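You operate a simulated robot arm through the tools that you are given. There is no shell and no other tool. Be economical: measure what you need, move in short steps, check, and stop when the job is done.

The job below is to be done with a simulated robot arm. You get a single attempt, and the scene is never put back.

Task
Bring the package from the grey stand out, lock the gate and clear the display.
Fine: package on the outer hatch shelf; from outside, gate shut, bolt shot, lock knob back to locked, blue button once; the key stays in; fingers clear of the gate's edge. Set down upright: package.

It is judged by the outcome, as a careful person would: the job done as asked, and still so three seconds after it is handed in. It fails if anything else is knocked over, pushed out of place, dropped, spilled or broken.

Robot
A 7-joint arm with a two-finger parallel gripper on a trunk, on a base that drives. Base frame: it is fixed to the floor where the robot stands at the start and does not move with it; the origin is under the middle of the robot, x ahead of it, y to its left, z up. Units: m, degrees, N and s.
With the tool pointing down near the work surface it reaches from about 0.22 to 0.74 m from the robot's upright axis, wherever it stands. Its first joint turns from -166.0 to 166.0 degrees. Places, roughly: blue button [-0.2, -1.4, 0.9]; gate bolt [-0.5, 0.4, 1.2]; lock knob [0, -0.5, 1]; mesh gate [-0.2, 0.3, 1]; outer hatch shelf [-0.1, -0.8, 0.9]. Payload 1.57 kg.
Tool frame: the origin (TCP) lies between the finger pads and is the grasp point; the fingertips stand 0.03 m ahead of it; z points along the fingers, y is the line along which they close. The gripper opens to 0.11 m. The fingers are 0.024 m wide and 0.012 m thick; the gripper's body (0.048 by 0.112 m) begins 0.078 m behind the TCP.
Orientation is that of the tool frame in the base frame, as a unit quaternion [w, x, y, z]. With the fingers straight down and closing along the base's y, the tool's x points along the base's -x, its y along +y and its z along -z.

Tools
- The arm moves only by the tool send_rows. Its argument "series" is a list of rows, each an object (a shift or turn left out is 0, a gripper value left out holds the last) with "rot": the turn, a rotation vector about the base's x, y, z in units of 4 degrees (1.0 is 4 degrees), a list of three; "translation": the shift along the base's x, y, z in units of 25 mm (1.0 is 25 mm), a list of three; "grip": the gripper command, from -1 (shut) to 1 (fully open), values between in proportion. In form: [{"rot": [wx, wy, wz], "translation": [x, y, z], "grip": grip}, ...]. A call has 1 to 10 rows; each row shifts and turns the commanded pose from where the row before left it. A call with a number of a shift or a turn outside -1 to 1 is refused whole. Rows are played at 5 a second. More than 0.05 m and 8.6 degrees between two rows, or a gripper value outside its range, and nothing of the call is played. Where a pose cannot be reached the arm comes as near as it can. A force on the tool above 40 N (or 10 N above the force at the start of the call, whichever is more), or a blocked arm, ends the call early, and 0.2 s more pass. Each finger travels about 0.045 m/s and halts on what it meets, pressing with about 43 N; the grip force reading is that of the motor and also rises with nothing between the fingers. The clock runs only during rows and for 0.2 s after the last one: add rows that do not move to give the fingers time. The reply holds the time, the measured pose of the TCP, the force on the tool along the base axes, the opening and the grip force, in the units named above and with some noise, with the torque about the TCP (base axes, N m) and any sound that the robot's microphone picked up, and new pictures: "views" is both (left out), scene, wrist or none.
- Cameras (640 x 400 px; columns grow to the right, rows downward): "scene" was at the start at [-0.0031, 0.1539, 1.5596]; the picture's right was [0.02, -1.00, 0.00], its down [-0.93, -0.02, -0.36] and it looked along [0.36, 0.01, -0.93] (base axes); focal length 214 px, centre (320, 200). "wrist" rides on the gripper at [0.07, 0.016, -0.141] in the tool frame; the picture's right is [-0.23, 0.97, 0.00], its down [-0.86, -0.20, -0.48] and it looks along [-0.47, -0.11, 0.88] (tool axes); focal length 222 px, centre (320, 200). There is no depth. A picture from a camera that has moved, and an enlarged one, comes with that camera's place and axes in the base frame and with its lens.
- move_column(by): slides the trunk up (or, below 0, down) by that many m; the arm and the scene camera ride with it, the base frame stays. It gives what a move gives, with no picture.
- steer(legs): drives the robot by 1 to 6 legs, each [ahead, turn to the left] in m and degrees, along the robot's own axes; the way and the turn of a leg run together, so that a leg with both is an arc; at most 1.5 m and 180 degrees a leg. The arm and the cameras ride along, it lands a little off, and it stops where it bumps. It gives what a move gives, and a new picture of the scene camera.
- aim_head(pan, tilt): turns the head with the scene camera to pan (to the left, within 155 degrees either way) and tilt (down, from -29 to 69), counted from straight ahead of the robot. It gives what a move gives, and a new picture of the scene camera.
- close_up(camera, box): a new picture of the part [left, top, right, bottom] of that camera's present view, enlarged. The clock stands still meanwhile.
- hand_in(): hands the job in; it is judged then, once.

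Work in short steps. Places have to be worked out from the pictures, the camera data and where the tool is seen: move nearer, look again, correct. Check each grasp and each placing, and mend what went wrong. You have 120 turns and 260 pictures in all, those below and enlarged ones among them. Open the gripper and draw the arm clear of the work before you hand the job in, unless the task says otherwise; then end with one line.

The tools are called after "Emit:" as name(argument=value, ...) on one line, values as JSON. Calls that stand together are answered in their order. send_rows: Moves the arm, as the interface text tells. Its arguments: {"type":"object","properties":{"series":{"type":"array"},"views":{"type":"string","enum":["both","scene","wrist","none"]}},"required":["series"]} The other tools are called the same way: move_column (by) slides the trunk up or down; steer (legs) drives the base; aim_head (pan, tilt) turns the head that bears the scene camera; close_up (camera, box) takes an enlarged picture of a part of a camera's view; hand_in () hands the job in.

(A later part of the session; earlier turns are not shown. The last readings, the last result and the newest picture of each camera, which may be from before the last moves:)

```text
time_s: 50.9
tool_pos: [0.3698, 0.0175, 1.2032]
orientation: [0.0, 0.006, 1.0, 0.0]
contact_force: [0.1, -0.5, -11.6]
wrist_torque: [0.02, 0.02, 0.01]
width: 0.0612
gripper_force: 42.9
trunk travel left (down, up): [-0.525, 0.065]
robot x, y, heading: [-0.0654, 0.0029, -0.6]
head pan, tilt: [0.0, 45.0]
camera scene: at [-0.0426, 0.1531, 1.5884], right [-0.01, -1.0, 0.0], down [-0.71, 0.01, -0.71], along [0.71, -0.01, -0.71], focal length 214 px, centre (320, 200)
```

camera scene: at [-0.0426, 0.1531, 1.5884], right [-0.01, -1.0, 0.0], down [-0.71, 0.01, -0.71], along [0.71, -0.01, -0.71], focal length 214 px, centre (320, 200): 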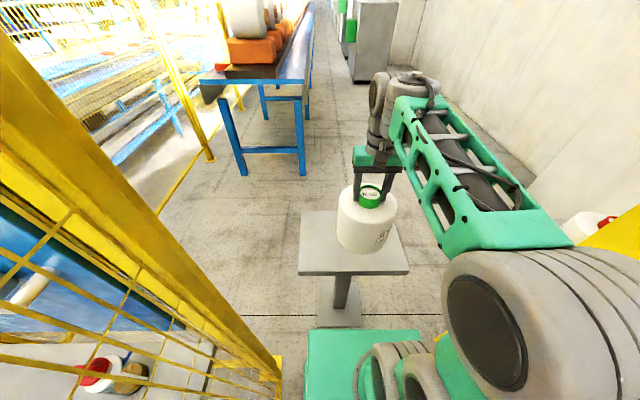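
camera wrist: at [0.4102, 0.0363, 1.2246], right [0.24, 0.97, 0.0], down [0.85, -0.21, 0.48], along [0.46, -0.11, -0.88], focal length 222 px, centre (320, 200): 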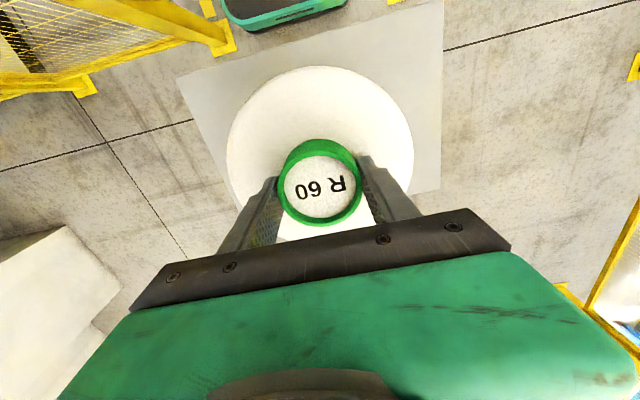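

Now I back out 0.95 m, then step sideways to stand in front of the hatch shelf (turn right, forward, turn left).

Emit:
steer(legs=[[-0.95, 0.6], [0, -90], [0.7, 0], [0, 90]])

Emit:
aim_head(pan=-10, tilt=35)

```text
time_s: 67.0
tool_pos: [-0.5942, -0.7089, 1.2038]
orientation: [-0.001, 0.018, 1.0, -0.001]
contact_force: [-0.3, -0.6, -10.9]
wrist_torque: [-0.01, 0.02, 0.0]
width: 0.0611
gripper_force: 43.2
trunk travel left (down, up): [-0.525, 0.065]
robot x, y, heading: [-1.0333, -0.7146, -2.3]
head pan, tilt: [0.0, 45.0]
camera scene: at [-1.0047, -0.563, 1.5884], right [-0.04, -1.0, 0.0], down [-0.71, 0.03, -0.71], along [0.71, -0.03, -0.71], focal length 214 px, centre (320, 200)
```

scene: 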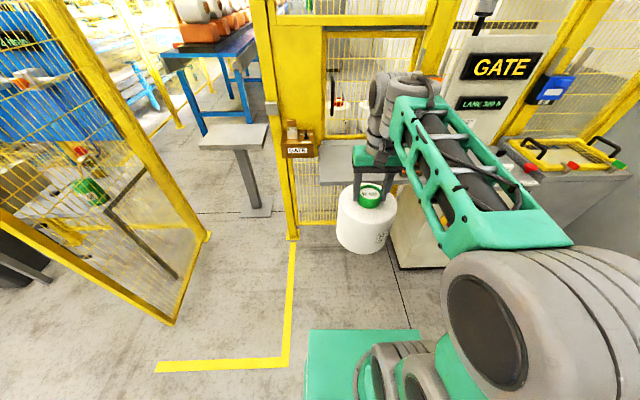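

```text
time_s: 67.7
tool_pos: [-0.5955, -0.7089, 1.2027]
orientation: [-0.001, 0.018, 1.0, -0.001]
contact_force: [0.2, -0.4, -11.7]
wrist_torque: [-0.03, 0.04, 0.0]
width: 0.061
gripper_force: 43.1
trunk travel left (down, up): [-0.525, 0.065]
robot x, y, heading: [-1.0313, -0.7124, -2.1]
head pan, tilt: [-10.0, 35.0]
camera scene: at [-0.9999, -0.5785, 1.6032], right [-0.21, -0.98, 0.0], down [-0.56, 0.12, -0.82], along [0.8, -0.17, -0.57], focal length 214 px, centre (320, 200)
```

scene: 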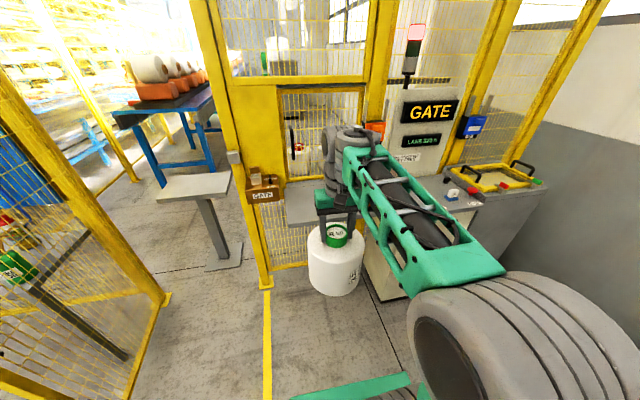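

From two views I place the shelf at x −0.18…≈0.2, y −0.60…−1.18, top z≈0.88, with an orange brush at about (−0.11, −1.1). I drive forward 0.42 m, straightening the heading.

Emit:
steer(legs=[[0.42, 2.1]])

Emit:
aim_head(pan=-25, tilt=40)

```text
time_s: 70.3
tool_pos: [-0.1774, -0.6961, 1.2027]
orientation: [-0.001, -0.004, 1.0, 0.0]
contact_force: [1.4, 0.0, -10.9]
wrist_torque: [0.05, 0.02, -0.02]
width: 0.0614
gripper_force: 43.3
trunk travel left (down, up): [-0.525, 0.065]
robot x, y, heading: [-0.6142, -0.7198, 0.4]
head pan, tilt: [-10.0, 35.0]
camera scene: at [-0.5863, -0.5836, 1.6032], right [-0.17, -0.99, 0.0], down [-0.57, 0.1, -0.82], along [0.81, -0.14, -0.57], focal length 214 px, centre (320, 200)
```

scene: 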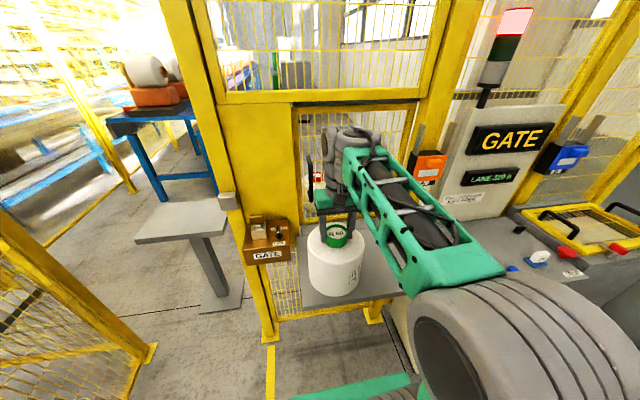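

```text
time_s: 71.0
tool_pos: [-0.1775, -0.6959, 1.2044]
orientation: [-0.001, -0.003, 1.0, 0.001]
contact_force: [-0.4, -1.0, -12.1]
wrist_torque: [-0.04, 0.02, 0.0]
width: 0.0613
gripper_force: 42.9
trunk travel left (down, up): [-0.525, 0.065]
robot x, y, heading: [-0.6131, -0.7174, 0.2]
head pan, tilt: [-25.0, 40.0]
camera scene: at [-0.5964, -0.6043, 1.5957], right [-0.42, -0.91, 0.0], down [-0.58, 0.27, -0.77], along [0.7, -0.32, -0.64], focal length 214 px, centre (320, 200)
```

scene: 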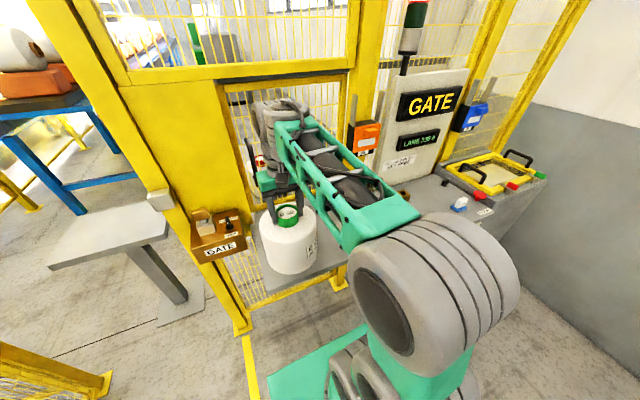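

I move over the middle of the shelf, staying high.

Emit:
send_rows(series=[{"translation": [0.5, -1, 0]}, {"translation": [0.8, -1, 0]}, {"translation": [0.9, -1, 0]}, {"translation": [0.9, -1, 0]}, {"translation": [0.9, -0.8, 0]}, {"translation": [0.9, -0.7, 0]}, {"translation": [0.9, -0.6, 0]}, {}], views="both")

```text
time_s: 72.8
tool_pos: [-0.0303, -0.8487, 1.2041]
orientation: [-0.001, -0.003, 1.0, 0.0]
contact_force: [0.9, 0.5, -11.9]
wrist_torque: [0.01, 0.0, 0.01]
width: 0.0614
gripper_force: 43.1
trunk travel left (down, up): [-0.525, 0.065]
robot x, y, heading: [-0.6146, -0.7227, 0.3]
head pan, tilt: [-25.0, 40.0]
camera scene: at [-0.5962, -0.6046, 1.5957], right [-0.42, -0.91, 0.0], down [-0.58, 0.27, -0.77], along [0.7, -0.32, -0.64], focal length 214 px, centre (320, 200)
camera wrist: at [-0.1009, -0.8326, 1.3453], right [0.22, 0.98, 0.0], down [0.86, -0.19, 0.48], along [0.47, -0.11, -0.88], focal length 222 px, centre (320, 200)
```

scene: 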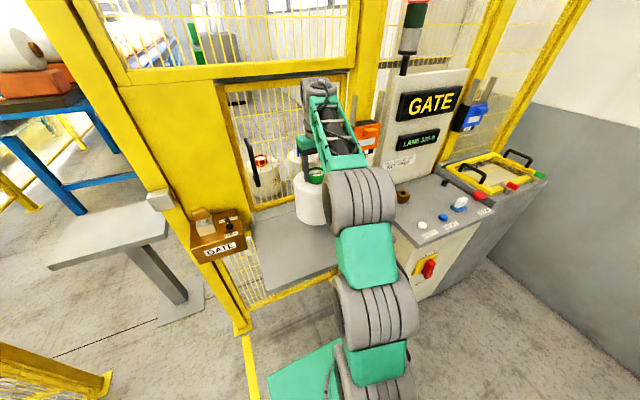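
wrist: 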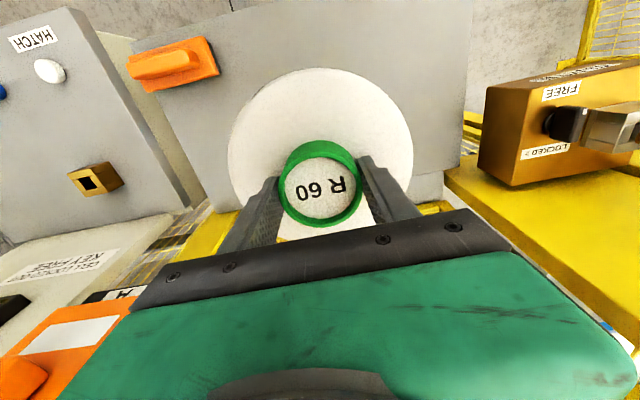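

Well over the shelf, clear of the brush. I lower: fast to about 1.09, then slowly until contact.

Emit:
send_rows(series=[{"translation": [0, 0, -0.8]}, {"translation": [0, 0, -0.9]}, {"translation": [0, 0, -0.9]}, {"translation": [0, 0, -0.9]}, {"translation": [0, 0, -0.6]}, {}], views="scene")

Emit:
close_up(camera="scene", box=[220, 140, 380, 240])

```text
time_s: 74.2
tool_pos: [-0.0326, -0.8476, 1.1038]
orientation: [0.002, -0.003, 1.0, -0.001]
contact_force: [1.6, -0.5, 13.9]
wrist_torque: [1.02, 1.16, 0.14]
width: 0.0614
gripper_force: 43.1
trunk travel left (down, up): [-0.525, 0.065]
robot x, y, heading: [-0.6151, -0.7153, 0.3]
head pan, tilt: [-25.0, 40.0]
camera scene: at [-0.598, -0.6044, 1.5962], right [-0.42, -0.91, 0.0], down [-0.58, 0.27, -0.77], along [0.7, -0.32, -0.64], focal length 214 px, centre (320, 200)
```

scene: 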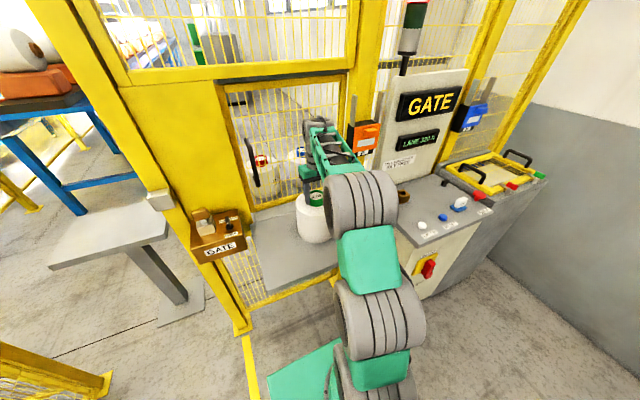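

```text
4.00 times, centred on (300, 190) of scene
camera zoom: at [-0.598, -0.6044, 1.5962], right [-0.42, -0.91, 0.0], down [-0.58, 0.27, -0.77], along [0.7, -0.32, -0.64], focal length 858 px, centre (400, 240)
```

zoom: 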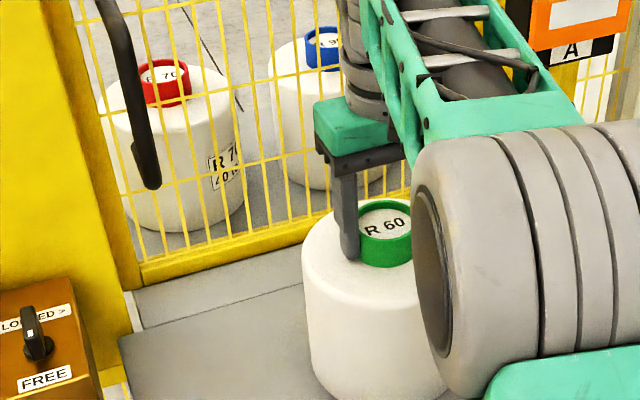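

Contact with the shelf at TCP z≈1.104. I relieve the pressure slightly and open the fingers.

Emit:
send_rows(series=[{"translation": [0, 0, 0.06]}, {}], views="none")

```text
time_s: 74.8
tool_pos: [-0.0306, -0.8472, 1.1046]
orientation: [0.003, -0.003, 1.0, -0.001]
contact_force: [4.9, 0.0, 15.8]
wrist_torque: [0.32, -0.89, 0.04]
width: 0.0616
gripper_force: 42.8
trunk travel left (down, up): [-0.525, 0.065]
robot x, y, heading: [-0.6157, -0.7234, 0.2]
head pan, tilt: [-25.0, 40.0]
```

Emit:
send_rows(series=[{"translation": [-0.03, 0, 0.06]}, {"translation": [0, 0, 0.04]}, {}], views="none")

```text
time_s: 75.7
tool_pos: [-0.0337, -0.8476, 1.1027]
orientation: [-0.002, -0.004, 1.0, 0.0]
contact_force: [7.4, 1.1, 2.8]
wrist_torque: [-0.86, -1.02, 0.53]
width: 0.0614
gripper_force: 43.0
trunk travel left (down, up): [-0.525, 0.065]
robot x, y, heading: [-0.6147, -0.7194, 0.2]
head pan, tilt: [-25.0, 40.0]
```

The shelf carries it. Open the fingers.

Emit:
send_rows(series=[{"grip": 1}, {"grip": 1}, {"grip": 1}, {"grip": 1}, {"grip": 1}, {"grip": 1}], views="wrist")

Emit:
close_up(camera="scene", box=[220, 160, 380, 260])

```text
time_s: 77.0
tool_pos: [-0.0332, -0.8479, 1.1062]
orientation: [-0.001, -0.003, 1.0, 0.0]
contact_force: [-0.8, 0.3, -0.2]
wrist_torque: [0.02, 0.02, -0.01]
width: 0.1098
gripper_force: 0.0
trunk travel left (down, up): [-0.525, 0.065]
robot x, y, heading: [-0.6176, -0.717, 0.4]
head pan, tilt: [-25.0, 40.0]
camera wrist: at [-0.1031, -0.8327, 1.2459], right [0.22, 0.98, 0.0], down [0.86, -0.19, 0.48], along [0.47, -0.11, -0.88], focal length 222 px, centre (320, 200)
```

wrist: 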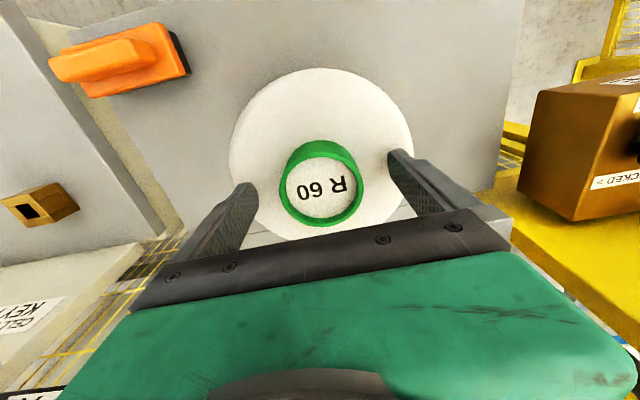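

```text
4.00 times, centred on (300, 210) of scene
camera zoom: at [-0.5971, -0.6044, 1.5958], right [-0.42, -0.91, 0.0], down [-0.58, 0.27, -0.77], along [0.7, -0.32, -0.64], focal length 858 px, centre (400, 160)
```

zoom: 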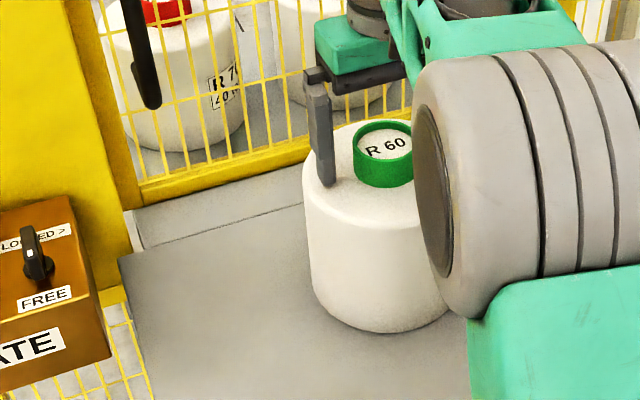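

Package stands upright on the shelf, released. I rise straight up, then retract.

Emit:
send_rows(series=[{"translation": [0, 0, 0.8]}, {"translation": [0, 0, 1]}, {"translation": [0, 0, 1]}, {"translation": [0, 0, 1]}, {"translation": [-0.8, 0.2, 1]}, {"translation": [-1, 0.2, 0.8]}, {"translation": [-1, 0.3, 0]}, {"translation": [-1, 0.5, 0]}, {"translation": [-1, 0.5, 0]}, {"translation": [-1, 0.5, 0]}], views="both")

Emit:
close_up(camera="scene", box=[120, 160, 280, 260])

Emit:
close_up(camera="scene", box=[380, 160, 500, 235])

```text
time_s: 79.2
tool_pos: [-0.1788, -0.7929, 1.2481]
orientation: [0.0, -0.003, 1.0, 0.0]
contact_force: [0.5, 0.6, 0.5]
wrist_torque: [-0.02, -0.02, -0.01]
width: 0.1102
gripper_force: 0.1
trunk travel left (down, up): [-0.525, 0.065]
robot x, y, heading: [-0.6136, -0.7241, 0.4]
head pan, tilt: [-25.0, 40.0]
camera scene: at [-0.5976, -0.6043, 1.5957], right [-0.42, -0.91, 0.0], down [-0.58, 0.27, -0.77], along [0.7, -0.32, -0.64], focal length 214 px, centre (320, 200)
camera wrist: at [-0.2485, -0.7775, 1.3873], right [0.22, 0.98, 0.0], down [0.86, -0.19, 0.48], along [0.47, -0.11, -0.88], focal length 222 px, centre (320, 200)
```

scene: 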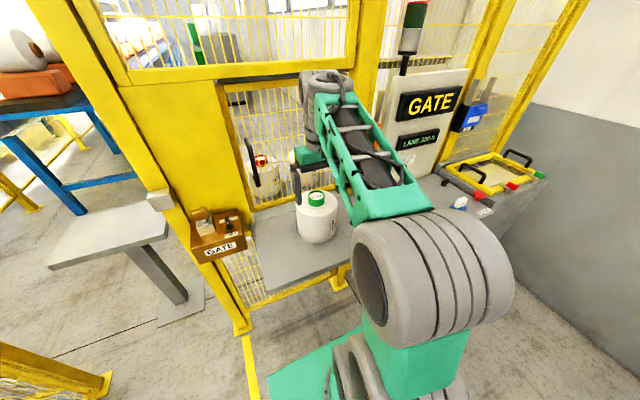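
wrist: 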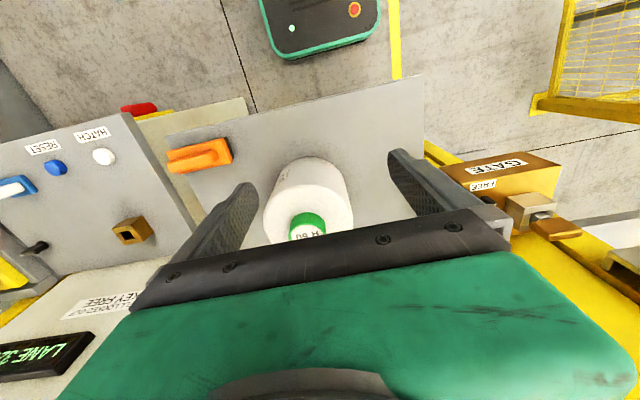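

```text
4.00 times, centred on (200, 210) of scene
camera zoom: at [-0.5976, -0.6043, 1.5957], right [-0.42, -0.91, 0.0], down [-0.58, 0.27, -0.77], along [0.7, -0.32, -0.64], focal length 858 px, centre (800, 160)
```

zoom: 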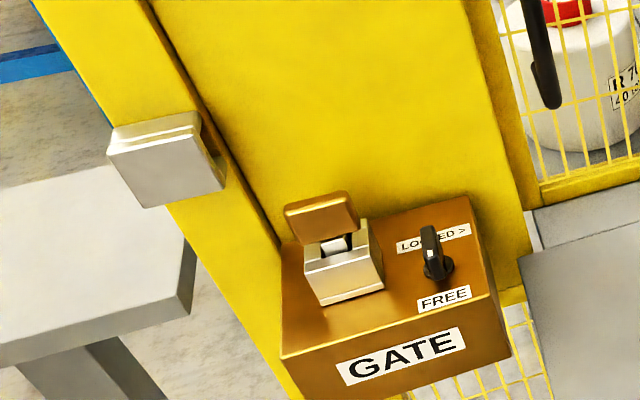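

```text
5.33 times, centred on (440, 198) of scene
camera zoom: at [-0.5976, -0.6043, 1.5957], right [-0.42, -0.91, 0.0], down [-0.58, 0.27, -0.77], along [0.7, -0.32, -0.64], focal length 1144 px, centre (-320, 213)
```

zoom: 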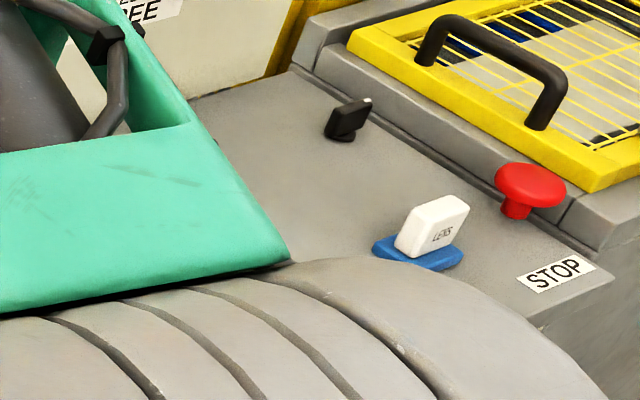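

The package stands fine. Now to the gate: I back away, shift left and face it from outside.

Emit:
steer(legs=[[-0.5, 0], [0, 90], [0.65, 0], [0, -80]])

Emit:
aim_head(pan=15, tilt=30)

```text
time_s: 92.6
tool_pos: [-0.6755, -0.0584, 1.2455]
orientation: [0.0, -0.107, 0.994, 0.0]
contact_force: [-0.2, -0.1, 0.9]
wrist_torque: [0.01, 0.01, -0.02]
width: 0.1099
gripper_force: 0.2
trunk travel left (down, up): [-0.525, 0.065]
robot x, y, heading: [-1.1166, -0.075, 12.3]
head pan, tilt: [-25.0, 40.0]
camera scene: at [-1.1257, 0.0413, 1.5958], right [-0.22, -0.98, 0.0], down [-0.63, 0.14, -0.77], along [0.75, -0.17, -0.64], focal length 214 px, centre (320, 200)
```

scene: 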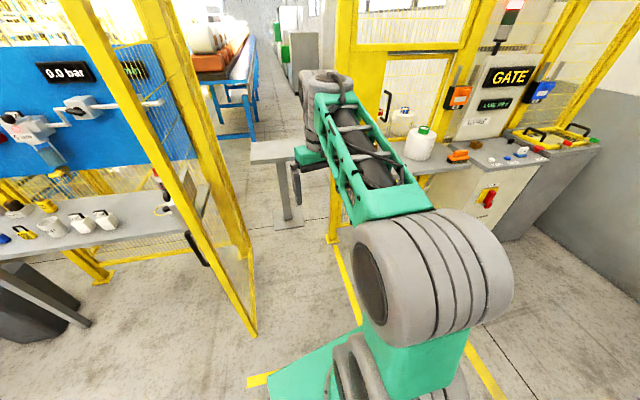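

```text
time_s: 93.7
tool_pos: [-0.6775, -0.0558, 1.2464]
orientation: [-0.001, -0.108, 0.994, -0.001]
contact_force: [0.2, -0.2, -0.9]
wrist_torque: [0.01, 0.02, -0.02]
width: 0.11
gripper_force: 0.1
trunk travel left (down, up): [-0.525, 0.065]
robot x, y, heading: [-1.1172, -0.0779, 12.3]
head pan, tilt: [15.0, 30.0]
camera scene: at [-1.1282, 0.1015, 1.6111], right [0.46, -0.89, 0.0], down [-0.44, -0.23, -0.87], along [0.77, 0.4, -0.5], focal length 214 px, centre (320, 200)
```

scene: 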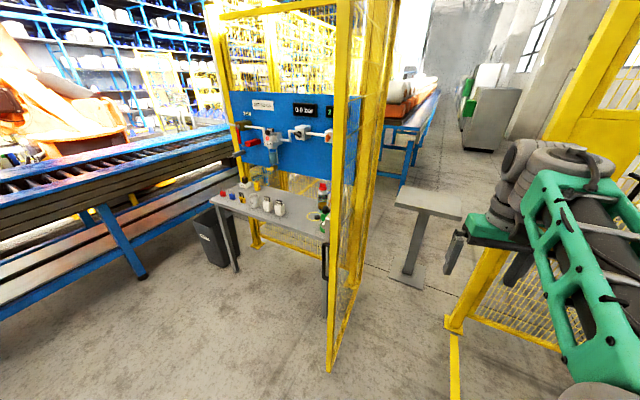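

Emit:
close_up(camera="scene", box=[280, 160, 440, 260])

Emit:
close_up(camera="scene", box=[260, 240, 420, 340])

```text
4.00 times, centred on (360, 210) of scene
camera zoom: at [-1.1282, 0.1015, 1.6111], right [0.46, -0.89, 0.0], down [-0.44, -0.23, -0.87], along [0.77, 0.4, -0.5], focal length 858 px, centre (160, 160)
```

zoom: 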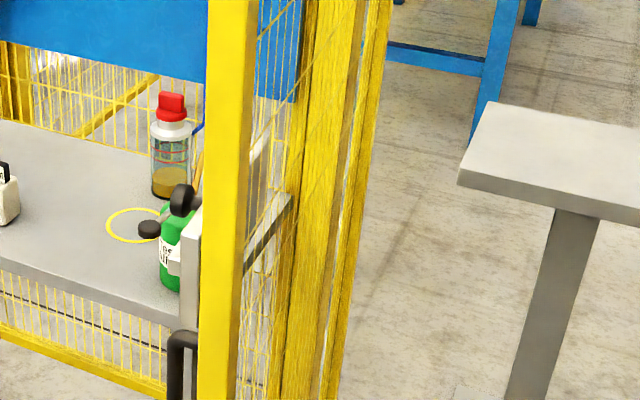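

```text
4.00 times, centred on (340, 290) of scene
camera zoom: at [-1.1282, 0.1015, 1.6111], right [0.46, -0.89, 0.0], down [-0.44, -0.23, -0.87], along [0.77, 0.4, -0.5], focal length 858 px, centre (240, -160)
```

zoom: 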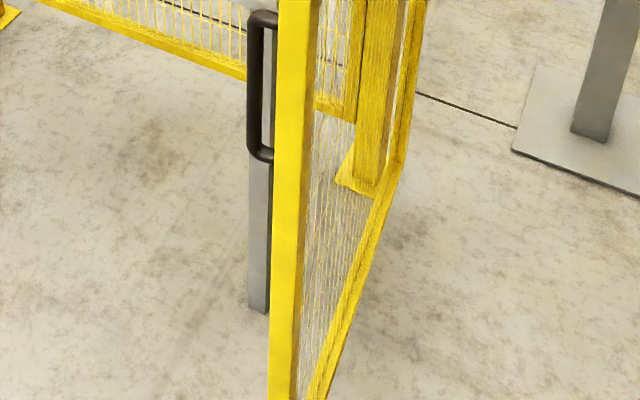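

The gate's free stile stands at about (−0.57, 0.30), with the bolt knobs and handle on its far (outer) face. I tip the tool to horizontal so the fingers can straddle the stile; first part of the rotation.

Emit:
send_rows(series=[{"rot": [0.213, -0.977, 0], "translation": [0.3, 0, 0.3]}, {"rot": [0.213, -0.977, 0], "translation": [0.3, 0, 0.3]}, {"rot": [0.213, -0.977, 0], "translation": [0.3, 0, 0.3]}, {"rot": [0.213, -0.977, 0], "translation": [0.3, 0, 0.3]}, {"rot": [0.213, -0.977, 0], "translation": [0.3, 0, 0.3]}, {"rot": [0.213, -0.977, 0], "translation": [0.3, 0, 0.3]}, {"rot": [0.213, -0.977, 0], "translation": [0.3, 0, 0.3]}, {"rot": [0.213, -0.977, 0], "translation": [0.3, 0, 0.3]}, {"rot": [0.213, -0.977, 0], "translation": [0.3, 0, 0.3]}, {"rot": [0.213, -0.977, 0], "translation": [0.3, 0, 0.3]}], views="none")

Emit:
send_rows(series=[{"rot": [0.213, -0.977, 0], "translation": [0.2, 0, 0]}, {"rot": [0.213, -0.977, 0], "translation": [0.2, 0, 0]}, {"rot": [0.213, -0.977, 0], "translation": [0.2, 0, 0]}, {"rot": [0.213, -0.977, 0], "translation": [0.2, 0, 0]}, {"rot": [0.213, -0.977, 0]}, {"rot": [0.213, -0.977, 0]}, {"rot": [0.213, -0.977, 0]}, {"rot": [0.213, -0.977, 0]}, {"rot": [0.213, -0.977, 0]}, {"rot": [0.213, -0.977, 0]}], views="both")

```text
time_s: 95.9
tool_pos: [-0.6341, -0.0425, 1.3523]
orientation: [0.333, -0.099, 0.937, 0.034]
contact_force: [0.7, 0.2, 0.3]
wrist_torque: [0.06, 0.0, -0.02]
width: 0.1098
gripper_force: 0.0
out of reach, approached as far as the arm can: row 9, 10
trunk travel left (down, up): [-0.525, 0.065]
robot x, y, heading: [-1.1161, -0.079, 12.1]
head pan, tilt: [15.0, 30.0]
```

```text
time_s: 97.0
tool_pos: [-0.6283, -0.0487, 1.3965]
orientation: [0.435, -0.025, 0.9, -0.011]
contact_force: [1.3, -0.2, -0.2]
wrist_torque: [-0.02, 0.03, -0.02]
width: 0.1101
gripper_force: 0.1
out of reach, approached as far as the arm can: row 1, 2, 3, 4, 5
trunk travel left (down, up): [-0.525, 0.065]
robot x, y, heading: [-1.1183, -0.0734, 12.2]
head pan, tilt: [15.0, 30.0]
stopped in row 5: the arm was blocked; the commanded pose is now the measured one
camera scene: at [-1.1272, 0.1021, 1.6088], right [0.46, -0.89, 0.0], down [-0.45, -0.23, -0.87], along [0.77, 0.4, -0.5], focal length 214 px, centre (320, 200)
camera wrist: at [-0.7837, -0.0365, 1.4274], right [0.11, 0.98, 0.14], down [0.16, -0.15, 0.97], along [0.98, -0.09, -0.18], focal length 222 px, centre (320, 200)
```

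scene: 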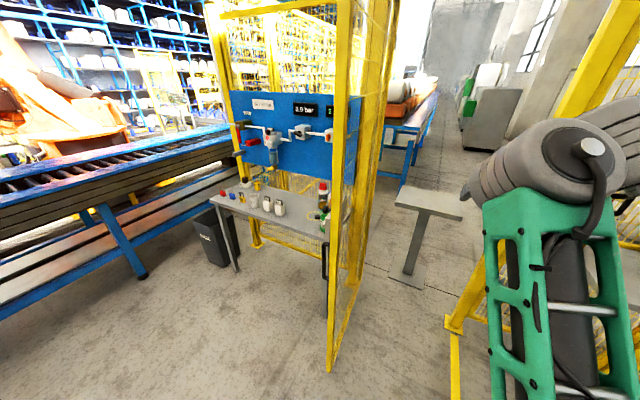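
wrist: 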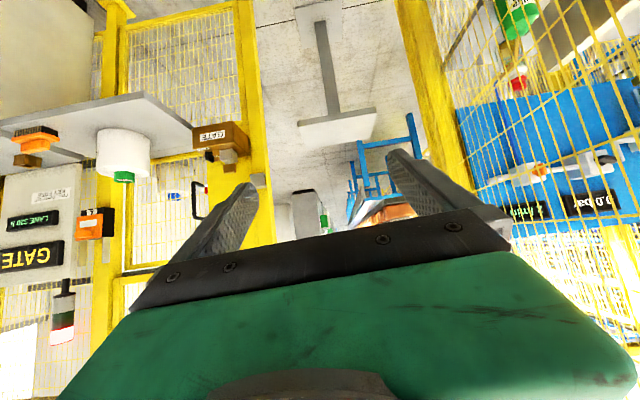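

The wrist hit a limit close in. I extend further out and lower, then retry the tilt.

Emit:
send_rows(series=[{"translation": [0.8, 0.1, -0.5]}, {"translation": [0.8, 0.1, -0.5]}, {"translation": [0.8, 0.1, -0.5]}, {"translation": [0.8, 0, -0.5]}, {"translation": [0.8, 0, -0.5]}, {"translation": [0.8, 0, -0.5]}, {"rot": [0.2, -0.97, 0]}, {"rot": [0.2, -0.97, 0]}, {"rot": [0.2, -0.97, 0]}, {}], views="scene")

```text
time_s: 99.4
tool_pos: [-0.4883, -0.0227, 1.2997]
orientation: [0.489, -0.018, 0.872, 0.004]
contact_force: [0.0, -0.4, 0.2]
wrist_torque: [0.0, 0.02, 0.0]
width: 0.11
gripper_force: 0.2
out of reach, approached as far as the arm can: row 1, 2, 3, 4
trunk travel left (down, up): [-0.525, 0.065]
robot x, y, heading: [-1.1179, -0.0767, 11.8]
head pan, tilt: [15.0, 30.0]
stopped in row 10: the arm was blocked; the commanded pose is now the measured one
camera scene: at [-1.1271, 0.1018, 1.6087], right [0.46, -0.89, 0.0], down [-0.45, -0.23, -0.87], along [0.77, 0.4, -0.5], focal length 214 px, centre (320, 200)
```

scene: 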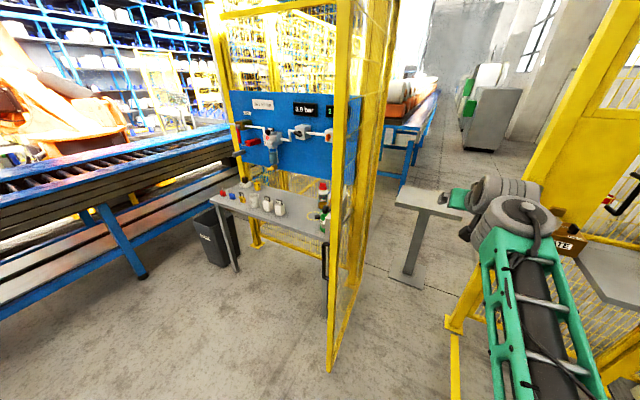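

The tool is at about 58° from vertical, which is enough to straddle the stile. I back up and turn left so the fingers point at the stile.

Emit:
steer(legs=[[-0.28, 0], [0, 24]])

Emit:
aim_head(pan=-8, tilt=30)

Emit:
send_rows(series=[{}], views="wrist")

```text
time_s: 102.7
tool_pos: [-0.8468, 0.1733, 1.3058]
orientation: [0.479, -0.204, 0.846, 0.11]
contact_force: [-0.4, -0.9, 0.0]
wrist_torque: [-0.01, 0.01, 0.0]
width: 0.1102
gripper_force: 0.0
trunk travel left (down, up): [-0.525, 0.065]
robot x, y, heading: [-1.3936, -0.1385, 37.0]
head pan, tilt: [15.0, 30.0]
camera scene: at [-1.4804, 0.0186, 1.6111], right [0.79, -0.61, 0.0], down [-0.31, -0.39, -0.87], along [0.53, 0.68, -0.5], focal length 214 px, centre (320, 200)
```

scene: 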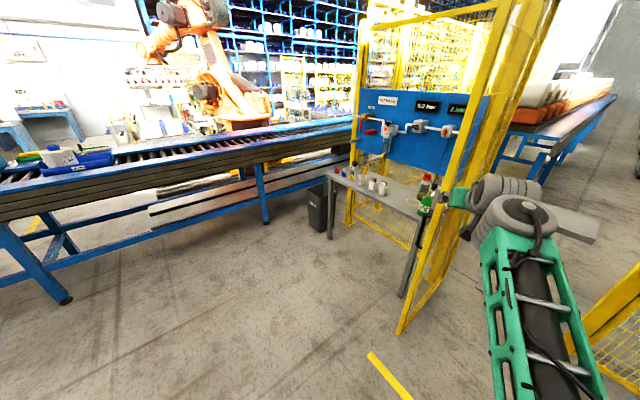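

```text
time_s: 103.5
tool_pos: [-0.8481, 0.1742, 1.3037]
orientation: [0.479, -0.205, 0.847, 0.11]
contact_force: [-0.3, -0.1, -0.2]
wrist_torque: [0.01, 0.02, -0.04]
width: 0.1101
gripper_force: 0.1
trunk travel left (down, up): [-0.525, 0.065]
robot x, y, heading: [-1.3956, -0.1383, 37.1]
head pan, tilt: [-8.0, 30.0]
camera scene: at [-1.4568, -0.0088, 1.6112], right [0.49, -0.87, 0.0], down [-0.44, -0.24, -0.87], along [0.76, 0.42, -0.5], focal length 214 px, centre (320, 200)
```

scene: 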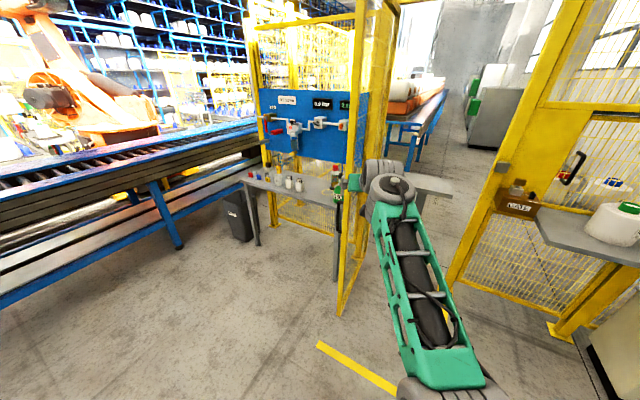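

```text
time_s: 103.9
tool_pos: [-0.8476, 0.1756, 1.3034]
orientation: [0.478, -0.205, 0.847, 0.11]
contact_force: [-0.2, 0.6, 0.1]
wrist_torque: [0.0, -0.02, 0.0]
width: 0.1101
gripper_force: 0.0
trunk travel left (down, up): [-0.525, 0.065]
robot x, y, heading: [-1.3954, -0.1404, 36.9]
head pan, tilt: [-8.0, 30.0]
camera wrist: at [-0.9956, 0.1178, 1.3164], right [-0.34, 0.92, 0.19], down [0.12, -0.15, 0.98], along [0.93, 0.35, -0.06], focal length 222 px, centre (320, 200)
```

wrist: 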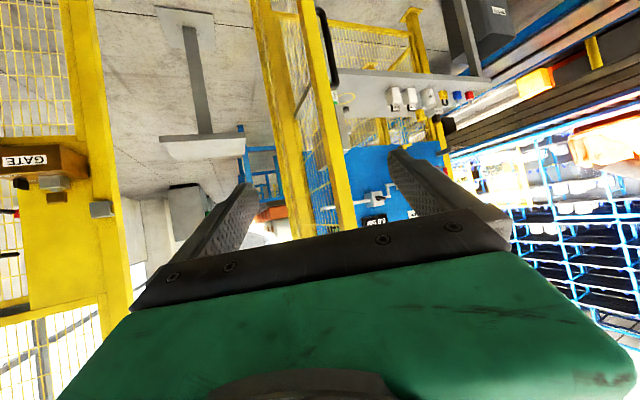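

The wrist view shows the stile between the fingers' lines. I shift a bit right, then drive forward along the heading.

Emit:
send_rows(series=[{"translation": [0.4, -0.8, 0]}, {"translation": [0.4, -0.8, 0]}, {}], views="none")

Emit:
steer(legs=[[0.27, 0]])

Emit:
send_rows(series=[{}], views="wrist")

```text
time_s: 104.7
tool_pos: [-0.8285, 0.1357, 1.3011]
orientation: [0.477, -0.206, 0.847, 0.111]
contact_force: [-0.3, 0.5, 0.5]
wrist_torque: [-0.03, -0.02, 0.0]
width: 0.11
gripper_force: 0.1
trunk travel left (down, up): [-0.525, 0.065]
robot x, y, heading: [-1.3951, -0.1394, 37.1]
head pan, tilt: [-8.0, 30.0]
```

```text
time_s: 106.6
tool_pos: [-0.6153, 0.2965, 1.3]
orientation: [0.478, -0.205, 0.847, 0.111]
contact_force: [-0.3, -0.2, -0.4]
wrist_torque: [-0.03, -0.03, -0.03]
width: 0.1102
gripper_force: 0.0
trunk travel left (down, up): [-0.525, 0.065]
robot x, y, heading: [-1.1794, 0.0239, 37.1]
head pan, tilt: [-8.0, 30.0]
camera scene: at [-1.2429, 0.1533, 1.611], right [0.49, -0.87, 0.0], down [-0.44, -0.24, -0.87], along [0.76, 0.42, -0.5], focal length 214 px, centre (320, 200)
```

scene: 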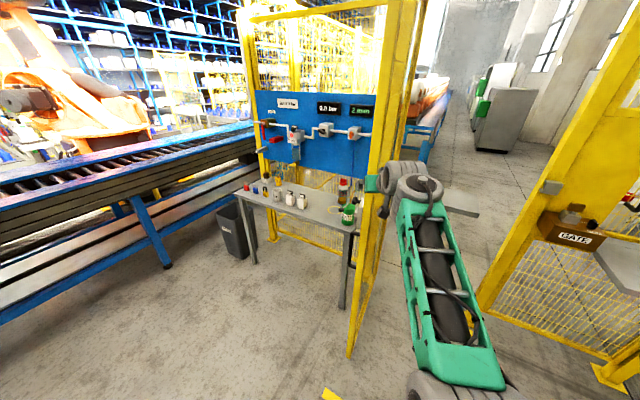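

```text
time_s: 107.0
tool_pos: [-0.6145, 0.2974, 1.2995]
orientation: [0.476, -0.205, 0.848, 0.11]
contact_force: [-0.7, -0.1, 0.5]
wrist_torque: [0.0, -0.02, -0.06]
width: 0.1102
gripper_force: 0.0
trunk travel left (down, up): [-0.525, 0.065]
robot x, y, heading: [-1.183, 0.0227, 37.3]
head pan, tilt: [-8.0, 30.0]
camera wrist: at [-0.7619, 0.2399, 1.313], right [-0.34, 0.92, 0.19], down [0.12, -0.15, 0.98], along [0.93, 0.35, -0.06], focal length 222 px, centre (320, 200)
```

wrist: 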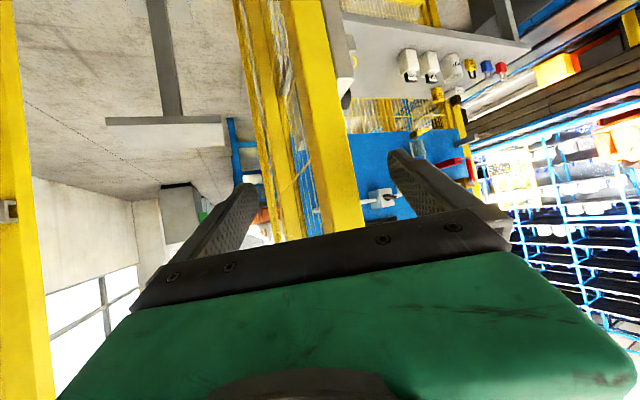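

The stile is about 8 cm ahead and slightly left of centre. I move in so it lies between the fingers.

Emit:
send_rows(series=[{"translation": [0.55, 0.45, 0]}, {"translation": [0.55, 0.4, 0]}, {"translation": [0.55, 0.37, 0]}, {"translation": [0.55, 0.37, 0]}, {"translation": [0.55, 0.37, 0]}, {"translation": [0.55, 0.37, 0]}, {}], views="wrist")

Emit:
close_up(camera="scene", box=[320, 130, 480, 230])

```text
time_s: 108.3
tool_pos: [-0.5593, 0.3527, 1.301]
orientation: [0.475, -0.214, 0.846, 0.113]
contact_force: [-33.6, -1.4, -3.7]
wrist_torque: [0.24, -2.85, -0.85]
width: 0.1099
gripper_force: 0.0
trunk travel left (down, up): [-0.525, 0.065]
robot x, y, heading: [-1.1832, 0.0241, 37.8]
head pan, tilt: [-8.0, 30.0]
stopped in row 6: the force on the tool passed its limit (the readings are from after the stop); the commanded pose is now the measured one
camera wrist: at [-0.7045, 0.2932, 1.3146], right [-0.35, 0.92, 0.18], down [0.12, -0.14, 0.98], along [0.93, 0.37, -0.06], focal length 222 px, centre (320, 200)
```

wrist: 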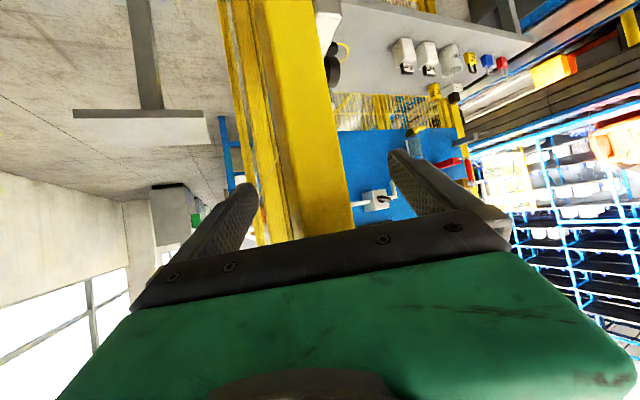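

```text
4.00 times, centred on (400, 180) of scene
camera zoom: at [-1.2514, 0.1527, 1.6108], right [0.49, -0.87, 0.0], down [-0.43, -0.25, -0.87], along [0.76, 0.43, -0.5], focal length 858 px, centre (0, 280)
```

zoom: 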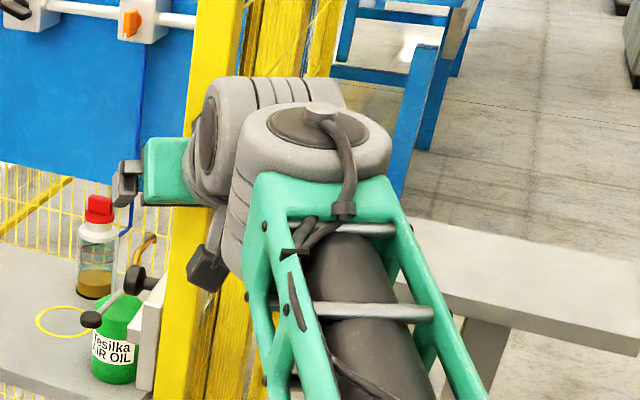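

The contact was the palm meeting the stile: the stile (30 mm wide, at about (−0.60, 0.33)) is fully between the fingers. I ease back 2 cm and start drawing the gate round by its outer side.

Emit:
send_rows(series=[{"translation": [-0.7, -0.3, 0]}, {"translation": [0.1, -0.9, 0]}, {"translation": [0.15, -0.9, 0]}, {"translation": [0.2, -0.9, 0]}, {"translation": [0.22, -0.9, 0]}, {"translation": [0.25, -0.9, 0]}, {"translation": [0.28, -0.9, 0]}, {}], views="both")

```text
time_s: 110.1
tool_pos: [-0.5365, 0.2046, 1.2973]
orientation: [0.473, -0.21, 0.848, 0.111]
contact_force: [-0.2, 0.3, 0.1]
wrist_torque: [0.01, 0.02, 0.0]
width: 0.1103
gripper_force: 0.1
trunk travel left (down, up): [-0.525, 0.065]
robot x, y, heading: [-1.1813, 0.0217, 37.1]
head pan, tilt: [-8.0, 30.0]
camera scene: at [-1.2441, 0.1526, 1.6111], right [0.49, -0.87, 0.0], down [-0.44, -0.24, -0.87], along [0.76, 0.42, -0.5], focal length 214 px, centre (320, 200)
camera wrist: at [-0.6835, 0.1465, 1.3111], right [-0.34, 0.92, 0.18], down [0.13, -0.15, 0.98], along [0.93, 0.36, -0.07], focal length 222 px, centre (320, 200)
```

scene: 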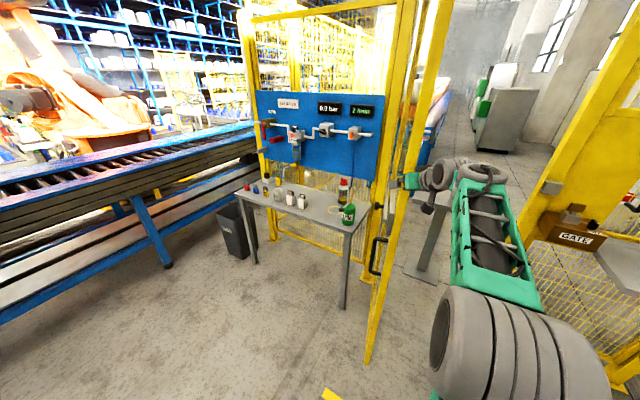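
wrist: 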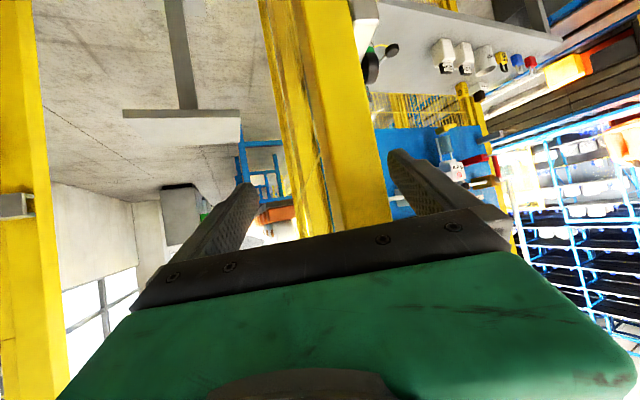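

The gate follows easily. Continue along the arc.

Emit:
send_rows(series=[{"translation": [0.33, -0.9, 0]}, {"translation": [0.36, -0.9, 0]}, {"translation": [0.4, -0.9, 0]}, {"translation": [0.43, -0.9, 0]}, {"translation": [0.46, -0.85, 0]}, {"translation": [0.5, -0.85, 0]}, {"translation": [0.53, -0.8, 0]}, {}], views="both")

```text
time_s: 111.9
tool_pos: [-0.4608, 0.0559, 1.2985]
orientation: [0.474, -0.211, 0.848, 0.112]
contact_force: [-0.7, 0.0, -0.1]
wrist_torque: [-0.02, -0.02, 0.0]
width: 0.1101
gripper_force: 0.1
trunk travel left (down, up): [-0.525, 0.065]
robot x, y, heading: [-1.181, 0.0256, 37.2]
head pan, tilt: [-8.0, 30.0]
camera scene: at [-1.2442, 0.1525, 1.6111], right [0.49, -0.87, 0.0], down [-0.44, -0.24, -0.87], along [0.75, 0.42, -0.5], focal length 214 px, centre (320, 200)
camera wrist: at [-0.6089, -0.003, 1.3133], right [-0.35, 0.92, 0.18], down [0.13, -0.15, 0.98], along [0.93, 0.36, -0.07], focal length 222 px, centre (320, 200)
```

scene: 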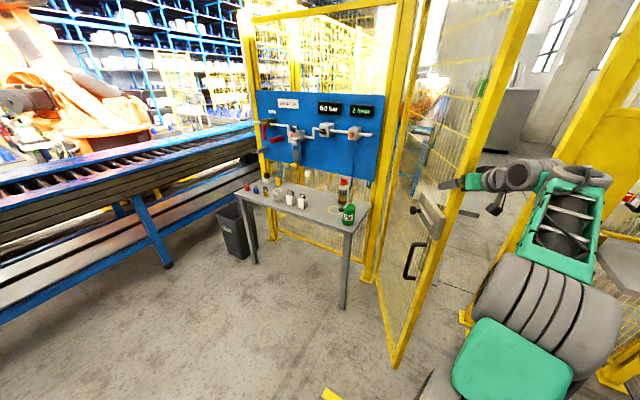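
wrist: 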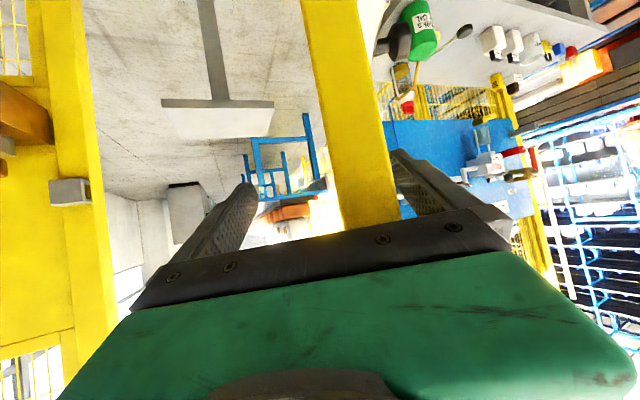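

The gate is about a third closed (stile now ~(−0.50, 0.05)). To push it the rest from outside I withdraw the fingers, back off and re-centre the arm ahead of the robot.

Emit:
send_rows(series=[{"translation": [-0.9, -0.3, 0]}, {"translation": [-0.9, -0.35, 0]}, {"translation": [-0.9, -0.35, 0]}, {"translation": [-0.9, -0.4, 0]}, {"translation": [-0.9, -0.4, 0]}, {"translation": [-0.9, -0.4, 0]}], views="none")

Emit:
steer(legs=[[-0.2, 0]])

```text
time_s: 113.3
tool_pos: [-0.5973, -0.002, 1.2977]
orientation: [0.473, -0.211, 0.848, 0.112]
contact_force: [0.3, -0.2, -0.6]
wrist_torque: [0.02, -0.02, 0.0]
width: 0.1097
gripper_force: 0.0
trunk travel left (down, up): [-0.525, 0.065]
robot x, y, heading: [-1.1827, 0.0244, 37.3]
head pan, tilt: [-8.0, 30.0]
```

```text
time_s: 114.9
tool_pos: [-0.7527, -0.1197, 1.2967]
orientation: [0.472, -0.212, 0.848, 0.112]
contact_force: [-0.5, -0.2, 0.0]
wrist_torque: [-0.01, -0.02, 0.0]
width: 0.1099
gripper_force: 0.0
trunk travel left (down, up): [-0.525, 0.065]
robot x, y, heading: [-1.3339, -0.101, 37.6]
head pan, tilt: [-8.0, 30.0]
camera scene: at [-1.4009, 0.0323, 1.6111], right [0.49, -0.87, 0.0], down [-0.43, -0.25, -0.87], along [0.75, 0.43, -0.5], focal length 214 px, centre (320, 200)
```

scene: 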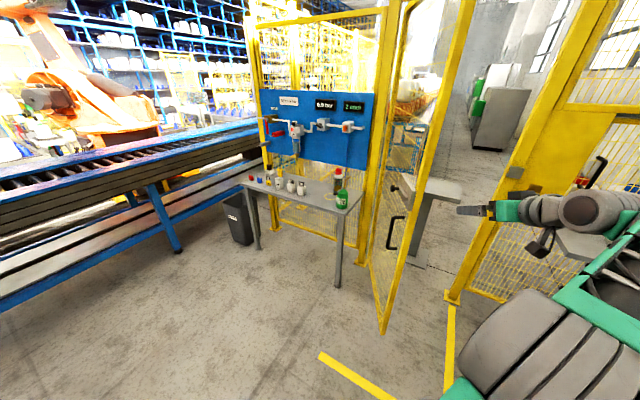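

Emit:
send_rows(series=[{"translation": [-0.1, 1, 0], "rot": [0, 0, 0.19]}, {"translation": [-0.1, 1, 0], "rot": [0, 0, 0.19]}, {"translation": [-0.15, 1, 0], "rot": [0, 0, 0.19]}, {"translation": [-0.15, 1, 0], "rot": [0, 0, 0.19]}, {"translation": [-0.2, 1, 0], "rot": [0, 0, 0.19]}, {"translation": [-0.2, 1, 0], "rot": [0, 0, 0.19]}, {"translation": [-0.3, 1, 0], "rot": [0, 0, 0.19]}, {"translation": [-0.35, 1, 0], "rot": [0, 0, 0.19]}, {"translation": [-0.4, 1, 0], "rot": [0, 0, 0.19]}, {"translation": [-0.45, 1, 0], "rot": [0, 0, 0.19]}], views="none")

Emit:
send_rows(series=[{"translation": [-0.5, 1, 0], "rot": [0, 0, 0.19], "grip": -1}, {"translation": [-0.55, 1, 0], "rot": [0, 0, 0.19]}, {"translation": [-0.6, 1, 0], "rot": [0, 0, 0.19]}, {"translation": [-0.65, 1, 0], "rot": [0, 0, 0.19]}, {"translation": [-0.7, 1, 0], "rot": [0, 0, 0.19]}, {}, {}, {}], views="scene")

```text
time_s: 117.1
tool_pos: [-0.8118, 0.133, 1.2969]
orientation: [0.464, -0.269, 0.832, 0.145]
contact_force: [0.0, 0.0, 0.6]
wrist_torque: [-0.01, 0.0, -0.01]
width: 0.1101
gripper_force: 0.1
trunk travel left (down, up): [-0.525, 0.065]
robot x, y, heading: [-1.3408, -0.0975, 37.5]
head pan, tilt: [-8.0, 30.0]
```

```text
time_s: 118.9
tool_pos: [-0.8881, 0.2591, 1.2971]
orientation: [0.459, -0.296, 0.823, 0.159]
contact_force: [-0.3, 0.7, 0.7]
wrist_torque: [0.01, 0.0, 0.01]
width: 0.0
gripper_force: 21.4
trunk travel left (down, up): [-0.525, 0.065]
robot x, y, heading: [-1.3385, -0.0973, 37.5]
head pan, tilt: [-8.0, 30.0]
camera scene: at [-1.4004, 0.0328, 1.6111], right [0.49, -0.87, 0.0], down [-0.43, -0.25, -0.87], along [0.75, 0.43, -0.5], focal length 214 px, centre (320, 200)
```

scene: 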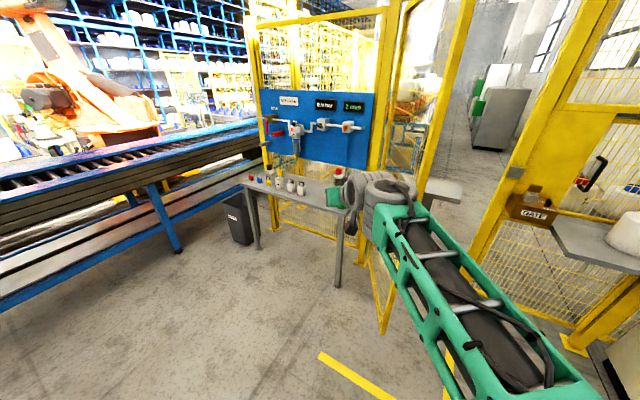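

The arm is straight ahead, gripper closed. I drive round to the gate's outer side, facing about −30°.

Emit:
steer(legs=[[0, 37.5], [0.57, 0], [0, -105]])

Emit:
aim_head(pan=5, tilt=35)

Emit:
send_rows(series=[{}], views="wrist")

```text
time_s: 128.2
tool_pos: [-0.6771, 0.1821, 1.2976]
orientation: [0.471, 0.198, 0.852, -0.115]
contact_force: [0.1, -0.3, 0.7]
wrist_torque: [-0.01, 0.0, -0.01]
width: 0.0
gripper_force: 22.0
trunk travel left (down, up): [-0.525, 0.065]
robot x, y, heading: [-1.1846, 0.443, -28.0]
head pan, tilt: [-8.0, 30.0]
camera scene: at [-1.0902, 0.5573, 1.6111], right [-0.59, -0.81, 0.0], down [-0.4, 0.3, -0.87], along [0.7, -0.51, -0.5], focal length 214 px, centre (320, 200)
```

scene: 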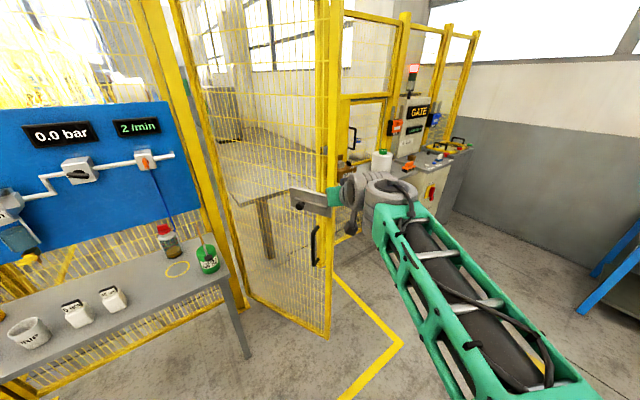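

```text
time_s: 128.9
tool_pos: [-0.6769, 0.1814, 1.2986]
orientation: [0.471, 0.2, 0.851, -0.116]
contact_force: [0.6, -1.1, 1.1]
wrist_torque: [0.0, -0.02, -0.01]
width: 0.0
gripper_force: 21.4
trunk travel left (down, up): [-0.525, 0.065]
robot x, y, heading: [-1.1842, 0.4489, -28.3]
head pan, tilt: [5.0, 35.0]
camera scene: at [-1.0822, 0.576, 1.6033], right [-0.4, -0.92, 0.0], down [-0.53, 0.23, -0.82], along [0.75, -0.32, -0.57], focal length 214 px, centre (320, 200)
```

scene: 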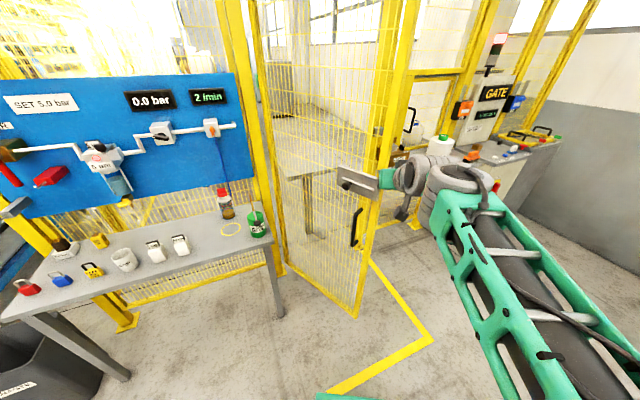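

```text
time_s: 129.3
tool_pos: [-0.6765, 0.181, 1.2971]
orientation: [0.472, 0.199, 0.851, -0.116]
contact_force: [0.7, -0.7, -0.5]
wrist_torque: [-0.02, -0.04, -0.02]
width: 0.0
gripper_force: 21.4
trunk travel left (down, up): [-0.525, 0.065]
robot x, y, heading: [-1.1872, 0.4483, -28.6]
head pan, tilt: [5.0, 35.0]
camera wrist: at [-0.8098, 0.2665, 1.3123], right [0.55, 0.82, 0.18], down [-0.04, -0.19, 0.98], along [0.84, -0.54, -0.07], focal length 222 px, centre (320, 200)
```

wrist: 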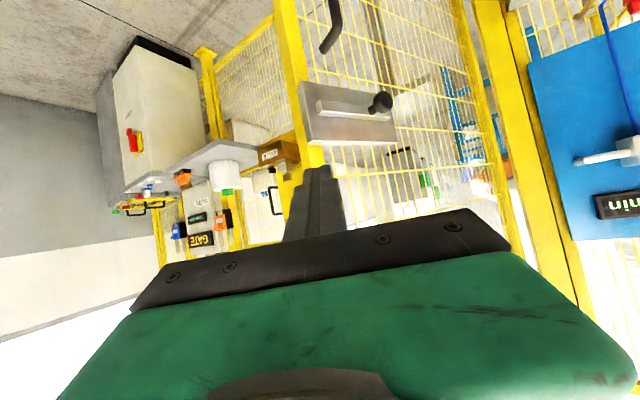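

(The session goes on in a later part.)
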